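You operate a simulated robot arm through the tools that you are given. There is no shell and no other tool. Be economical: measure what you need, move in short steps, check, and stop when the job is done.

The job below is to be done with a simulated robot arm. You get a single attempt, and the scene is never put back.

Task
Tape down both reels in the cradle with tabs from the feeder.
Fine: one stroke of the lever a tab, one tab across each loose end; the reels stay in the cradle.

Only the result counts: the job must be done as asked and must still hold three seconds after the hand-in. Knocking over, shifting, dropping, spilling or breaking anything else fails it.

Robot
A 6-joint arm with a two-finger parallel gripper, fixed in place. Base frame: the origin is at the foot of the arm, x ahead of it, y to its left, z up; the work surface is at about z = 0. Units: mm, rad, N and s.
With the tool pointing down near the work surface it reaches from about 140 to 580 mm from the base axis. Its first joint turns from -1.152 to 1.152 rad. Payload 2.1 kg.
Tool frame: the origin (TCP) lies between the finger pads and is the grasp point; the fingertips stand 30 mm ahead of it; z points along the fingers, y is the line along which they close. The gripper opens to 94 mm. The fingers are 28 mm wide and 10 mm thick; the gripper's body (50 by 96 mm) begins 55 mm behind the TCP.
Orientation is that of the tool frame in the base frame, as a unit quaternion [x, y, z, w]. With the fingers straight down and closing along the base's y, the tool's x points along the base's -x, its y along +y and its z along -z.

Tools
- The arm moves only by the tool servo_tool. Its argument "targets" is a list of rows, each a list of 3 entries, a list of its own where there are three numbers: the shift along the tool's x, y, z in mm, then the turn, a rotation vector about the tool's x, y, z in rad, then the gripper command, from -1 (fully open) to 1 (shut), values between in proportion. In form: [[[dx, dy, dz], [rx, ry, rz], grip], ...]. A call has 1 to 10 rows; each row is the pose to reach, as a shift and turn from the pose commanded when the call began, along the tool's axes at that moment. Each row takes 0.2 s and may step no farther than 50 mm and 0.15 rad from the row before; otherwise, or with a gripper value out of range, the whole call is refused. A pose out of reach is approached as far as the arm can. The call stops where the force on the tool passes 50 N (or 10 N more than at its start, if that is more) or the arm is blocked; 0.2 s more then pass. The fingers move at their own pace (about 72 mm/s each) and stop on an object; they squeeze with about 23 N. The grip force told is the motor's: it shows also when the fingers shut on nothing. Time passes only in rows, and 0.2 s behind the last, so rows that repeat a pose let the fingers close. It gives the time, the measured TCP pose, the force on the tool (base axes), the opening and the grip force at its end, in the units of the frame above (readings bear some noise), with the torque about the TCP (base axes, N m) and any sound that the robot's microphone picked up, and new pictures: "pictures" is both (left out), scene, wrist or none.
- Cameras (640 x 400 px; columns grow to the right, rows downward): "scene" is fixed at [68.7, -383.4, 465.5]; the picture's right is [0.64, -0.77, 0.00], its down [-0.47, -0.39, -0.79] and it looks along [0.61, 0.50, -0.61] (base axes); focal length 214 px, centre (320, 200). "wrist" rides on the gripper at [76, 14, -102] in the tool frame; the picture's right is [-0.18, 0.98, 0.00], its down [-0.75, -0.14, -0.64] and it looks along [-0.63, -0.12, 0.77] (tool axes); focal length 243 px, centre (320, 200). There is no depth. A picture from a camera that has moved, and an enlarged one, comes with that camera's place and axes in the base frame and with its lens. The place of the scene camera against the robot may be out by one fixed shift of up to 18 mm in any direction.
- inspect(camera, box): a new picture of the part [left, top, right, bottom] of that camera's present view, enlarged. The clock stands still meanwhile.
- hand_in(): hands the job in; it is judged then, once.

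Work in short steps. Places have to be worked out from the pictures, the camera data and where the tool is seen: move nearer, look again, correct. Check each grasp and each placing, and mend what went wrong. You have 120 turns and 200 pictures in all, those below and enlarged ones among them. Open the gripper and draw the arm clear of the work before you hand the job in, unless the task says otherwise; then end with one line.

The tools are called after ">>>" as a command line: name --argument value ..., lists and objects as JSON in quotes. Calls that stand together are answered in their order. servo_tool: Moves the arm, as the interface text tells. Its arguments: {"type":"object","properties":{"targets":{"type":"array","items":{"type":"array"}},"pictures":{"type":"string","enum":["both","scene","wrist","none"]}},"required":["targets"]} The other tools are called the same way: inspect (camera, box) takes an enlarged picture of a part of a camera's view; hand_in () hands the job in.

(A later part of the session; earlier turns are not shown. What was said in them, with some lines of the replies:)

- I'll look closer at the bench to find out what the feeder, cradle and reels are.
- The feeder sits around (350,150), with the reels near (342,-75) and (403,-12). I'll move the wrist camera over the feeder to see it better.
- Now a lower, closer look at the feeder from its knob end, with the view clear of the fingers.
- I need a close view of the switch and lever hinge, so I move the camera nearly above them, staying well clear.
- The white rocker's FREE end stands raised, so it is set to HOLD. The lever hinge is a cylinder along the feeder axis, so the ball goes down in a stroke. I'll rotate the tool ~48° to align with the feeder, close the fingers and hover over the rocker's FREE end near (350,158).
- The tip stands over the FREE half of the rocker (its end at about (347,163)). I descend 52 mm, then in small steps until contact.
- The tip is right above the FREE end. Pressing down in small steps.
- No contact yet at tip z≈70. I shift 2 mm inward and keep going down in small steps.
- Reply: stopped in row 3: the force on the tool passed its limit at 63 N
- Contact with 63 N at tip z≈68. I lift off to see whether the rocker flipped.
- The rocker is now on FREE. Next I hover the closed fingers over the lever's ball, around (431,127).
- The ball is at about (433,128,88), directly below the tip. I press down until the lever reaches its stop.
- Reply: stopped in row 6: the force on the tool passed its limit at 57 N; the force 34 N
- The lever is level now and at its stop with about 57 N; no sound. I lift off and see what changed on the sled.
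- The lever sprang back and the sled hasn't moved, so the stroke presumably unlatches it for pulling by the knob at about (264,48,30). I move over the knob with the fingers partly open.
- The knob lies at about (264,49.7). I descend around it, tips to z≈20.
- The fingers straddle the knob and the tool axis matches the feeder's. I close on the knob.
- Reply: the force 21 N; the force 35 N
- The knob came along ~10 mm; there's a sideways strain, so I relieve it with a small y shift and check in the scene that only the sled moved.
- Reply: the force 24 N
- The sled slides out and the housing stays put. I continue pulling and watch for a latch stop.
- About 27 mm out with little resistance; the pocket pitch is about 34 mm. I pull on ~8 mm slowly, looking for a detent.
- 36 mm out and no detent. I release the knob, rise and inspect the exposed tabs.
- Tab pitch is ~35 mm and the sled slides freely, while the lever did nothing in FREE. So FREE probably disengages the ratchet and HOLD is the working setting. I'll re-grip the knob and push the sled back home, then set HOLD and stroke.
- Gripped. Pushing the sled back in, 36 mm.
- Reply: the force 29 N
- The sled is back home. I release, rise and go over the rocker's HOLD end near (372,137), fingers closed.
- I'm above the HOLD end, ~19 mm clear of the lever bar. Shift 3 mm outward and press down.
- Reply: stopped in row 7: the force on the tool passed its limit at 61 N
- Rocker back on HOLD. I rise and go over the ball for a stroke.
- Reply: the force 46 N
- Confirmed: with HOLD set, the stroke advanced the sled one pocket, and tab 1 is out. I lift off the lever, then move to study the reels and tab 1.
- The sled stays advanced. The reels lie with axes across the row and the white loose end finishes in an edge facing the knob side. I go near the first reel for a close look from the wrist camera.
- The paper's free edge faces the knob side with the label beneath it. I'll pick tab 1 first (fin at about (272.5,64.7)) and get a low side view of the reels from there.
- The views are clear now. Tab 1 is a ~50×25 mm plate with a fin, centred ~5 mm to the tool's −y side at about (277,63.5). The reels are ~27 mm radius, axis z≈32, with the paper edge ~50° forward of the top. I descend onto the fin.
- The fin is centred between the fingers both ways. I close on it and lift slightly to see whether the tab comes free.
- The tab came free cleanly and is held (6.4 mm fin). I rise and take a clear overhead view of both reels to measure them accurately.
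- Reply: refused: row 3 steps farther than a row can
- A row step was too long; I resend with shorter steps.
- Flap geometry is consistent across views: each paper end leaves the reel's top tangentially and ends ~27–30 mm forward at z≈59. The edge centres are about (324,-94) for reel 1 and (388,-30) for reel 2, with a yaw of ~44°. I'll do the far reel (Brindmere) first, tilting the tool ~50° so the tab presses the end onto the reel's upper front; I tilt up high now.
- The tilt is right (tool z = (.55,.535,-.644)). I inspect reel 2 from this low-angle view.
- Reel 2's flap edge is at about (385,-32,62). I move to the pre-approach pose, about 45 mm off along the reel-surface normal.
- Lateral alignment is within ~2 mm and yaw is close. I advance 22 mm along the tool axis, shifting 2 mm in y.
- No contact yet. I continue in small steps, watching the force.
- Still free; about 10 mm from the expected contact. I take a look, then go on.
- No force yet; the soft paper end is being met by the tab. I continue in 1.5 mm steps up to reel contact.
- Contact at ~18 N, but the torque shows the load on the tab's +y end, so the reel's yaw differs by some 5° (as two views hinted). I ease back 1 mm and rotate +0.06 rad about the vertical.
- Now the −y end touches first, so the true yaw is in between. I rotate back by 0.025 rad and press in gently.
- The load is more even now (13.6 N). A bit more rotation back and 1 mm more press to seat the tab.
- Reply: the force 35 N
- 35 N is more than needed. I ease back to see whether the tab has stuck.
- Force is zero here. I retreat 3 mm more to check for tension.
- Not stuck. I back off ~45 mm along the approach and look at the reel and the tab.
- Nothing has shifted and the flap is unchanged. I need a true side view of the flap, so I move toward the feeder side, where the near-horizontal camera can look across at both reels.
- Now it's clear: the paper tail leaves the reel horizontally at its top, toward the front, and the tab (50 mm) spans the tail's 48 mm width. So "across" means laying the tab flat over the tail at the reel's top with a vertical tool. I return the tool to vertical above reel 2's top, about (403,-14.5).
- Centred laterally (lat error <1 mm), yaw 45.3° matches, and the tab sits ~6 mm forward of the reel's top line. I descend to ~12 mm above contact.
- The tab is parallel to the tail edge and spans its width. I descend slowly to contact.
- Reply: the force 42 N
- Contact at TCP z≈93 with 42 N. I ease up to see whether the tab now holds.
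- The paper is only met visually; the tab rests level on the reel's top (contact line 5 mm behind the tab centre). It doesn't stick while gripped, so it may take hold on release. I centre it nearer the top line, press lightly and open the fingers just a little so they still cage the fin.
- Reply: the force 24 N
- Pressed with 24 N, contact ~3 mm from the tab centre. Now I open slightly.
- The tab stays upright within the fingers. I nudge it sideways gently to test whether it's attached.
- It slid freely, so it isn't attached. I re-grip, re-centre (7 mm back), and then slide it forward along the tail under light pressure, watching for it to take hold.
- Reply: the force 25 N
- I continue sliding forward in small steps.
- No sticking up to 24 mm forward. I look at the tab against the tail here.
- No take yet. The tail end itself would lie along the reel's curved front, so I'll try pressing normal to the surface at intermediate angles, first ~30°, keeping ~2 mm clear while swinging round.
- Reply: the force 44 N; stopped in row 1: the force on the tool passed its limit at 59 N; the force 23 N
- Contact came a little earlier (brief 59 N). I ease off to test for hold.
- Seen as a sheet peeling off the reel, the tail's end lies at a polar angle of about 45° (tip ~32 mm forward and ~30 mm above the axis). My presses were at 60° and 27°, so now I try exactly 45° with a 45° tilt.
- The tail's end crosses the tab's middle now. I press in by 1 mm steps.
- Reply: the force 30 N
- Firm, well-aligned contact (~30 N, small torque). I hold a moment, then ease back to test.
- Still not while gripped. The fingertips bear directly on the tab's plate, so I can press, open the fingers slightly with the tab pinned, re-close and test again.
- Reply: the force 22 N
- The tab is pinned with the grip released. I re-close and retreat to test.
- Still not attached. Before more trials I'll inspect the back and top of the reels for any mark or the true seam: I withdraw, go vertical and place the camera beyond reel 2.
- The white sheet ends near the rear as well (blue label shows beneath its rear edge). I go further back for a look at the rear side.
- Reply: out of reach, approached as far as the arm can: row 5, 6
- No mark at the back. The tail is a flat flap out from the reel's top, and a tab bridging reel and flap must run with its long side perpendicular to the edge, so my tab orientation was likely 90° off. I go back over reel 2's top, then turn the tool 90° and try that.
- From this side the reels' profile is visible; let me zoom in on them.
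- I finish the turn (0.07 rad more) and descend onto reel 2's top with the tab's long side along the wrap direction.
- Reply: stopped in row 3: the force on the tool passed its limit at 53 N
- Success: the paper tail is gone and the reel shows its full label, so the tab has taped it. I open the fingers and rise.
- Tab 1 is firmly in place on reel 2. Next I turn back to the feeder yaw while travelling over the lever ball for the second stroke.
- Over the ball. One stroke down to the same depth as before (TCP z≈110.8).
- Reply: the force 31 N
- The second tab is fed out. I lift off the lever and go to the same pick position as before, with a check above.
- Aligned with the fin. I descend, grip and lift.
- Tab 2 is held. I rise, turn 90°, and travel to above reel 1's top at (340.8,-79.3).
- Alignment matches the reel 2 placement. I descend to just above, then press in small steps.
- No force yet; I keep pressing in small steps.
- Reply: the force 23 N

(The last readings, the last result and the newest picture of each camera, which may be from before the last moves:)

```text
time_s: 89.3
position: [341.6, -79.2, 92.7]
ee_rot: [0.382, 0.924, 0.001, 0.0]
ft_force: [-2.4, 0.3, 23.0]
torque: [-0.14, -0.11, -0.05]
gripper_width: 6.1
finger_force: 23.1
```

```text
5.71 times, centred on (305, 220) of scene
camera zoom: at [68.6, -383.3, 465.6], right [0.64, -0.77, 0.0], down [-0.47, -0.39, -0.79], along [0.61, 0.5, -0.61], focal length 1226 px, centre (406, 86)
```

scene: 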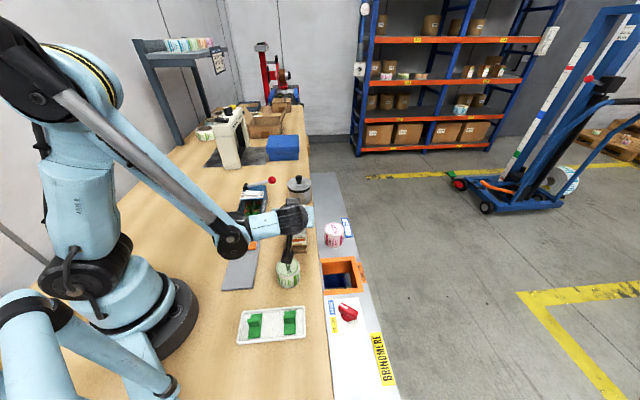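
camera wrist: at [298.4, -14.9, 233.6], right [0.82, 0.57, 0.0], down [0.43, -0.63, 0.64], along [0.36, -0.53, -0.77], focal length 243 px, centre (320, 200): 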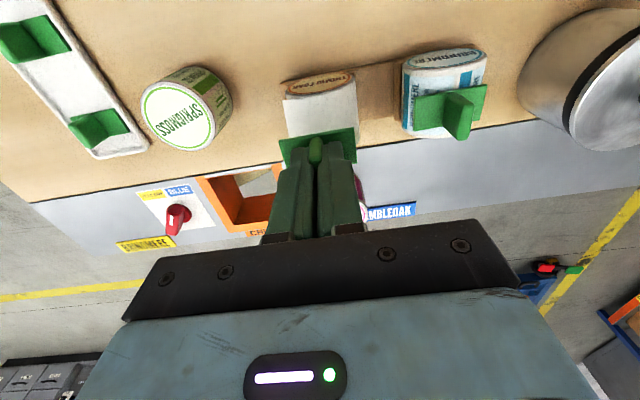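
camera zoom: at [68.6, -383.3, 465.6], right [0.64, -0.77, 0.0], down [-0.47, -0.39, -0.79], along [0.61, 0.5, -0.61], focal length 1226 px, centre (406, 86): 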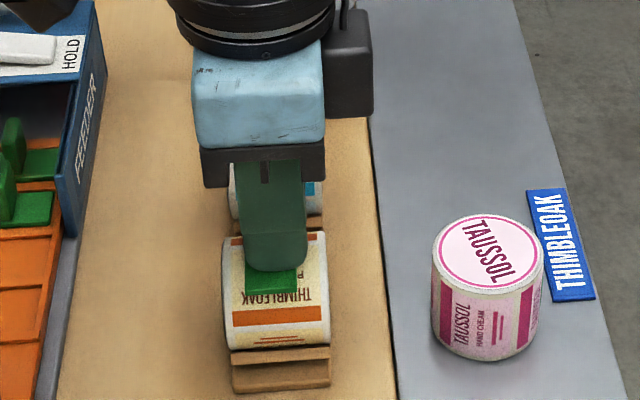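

The tail vanished and the full Thimbleoak label shows: the second end is taped (23 N). I ease the pressure, open the fingers and rise.

>>> servo_tool --targets '[[[0, 0, -1.5], [0, 0, 0], 1], [[0, 0, -1.5], [0, 0, 0], 0.6], [[0, 0, -1.5], [0, 0, 0], 0.4], [[0, 0, -20], [0, 0, 0], 0.4], [[0, 0, -60], [0, 0, 0], 0.4], [[20, 0, -100], [0, 0, 0], 0.4], [[60, 0, -120], [0, 0, 0], -0.5], [[100, 0, -130], [0, 0, 0], -1], [[100, 0, -130], [0, 0, 0], -1]]' --pictures "both"

>>> inspect --camera "scene" --box '[220, 170, 345, 260]'

```text
time_s: 91.3
position: [271.8, -10.2, 223.0]
ee_rot: [0.382, 0.924, 0.002, -0.001]
ft_force: [-0.3, 0.0, -0.7]
torque: [0.01, -0.01, -0.02]
gripper_width: 94.0
finger_force: 0.1
camera wrist: at [228.1, 54.8, 327.3], right [0.82, 0.57, 0.0], down [0.43, -0.63, 0.64], along [0.36, -0.53, -0.77], focal length 243 px, centre (320, 200)
```

scene: 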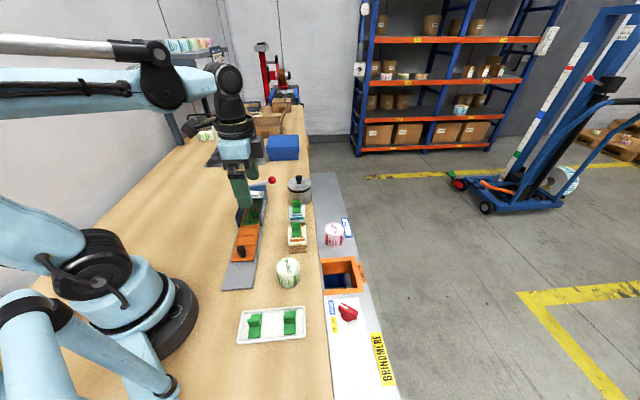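
wrist: 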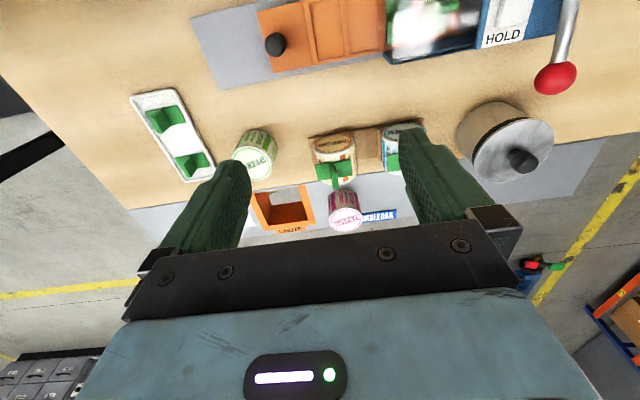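

```text
4.44 times, centred on (282, 215) of scene
camera zoom: at [68.7, -383.3, 465.5], right [0.64, -0.77, 0.0], down [-0.47, -0.39, -0.79], along [0.61, 0.5, -0.61], focal length 953 px, centre (487, 133)
```

zoom: 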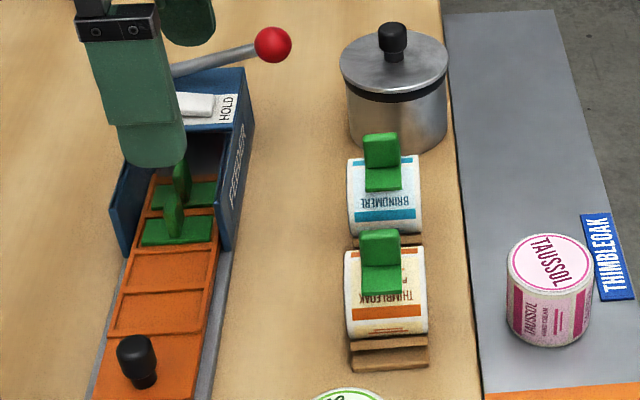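

Both reels are in the cradle with one tab each, everything else is where it was, and the arm is clear with the gripper open. I hand it in.

>>> hand_in

```text
The job is handed in.
```

Both reels are taped down in the cradle with one feeder tab each; two feeding strokes of the lever were used, plus one early stroke on FREE that fed nothing.
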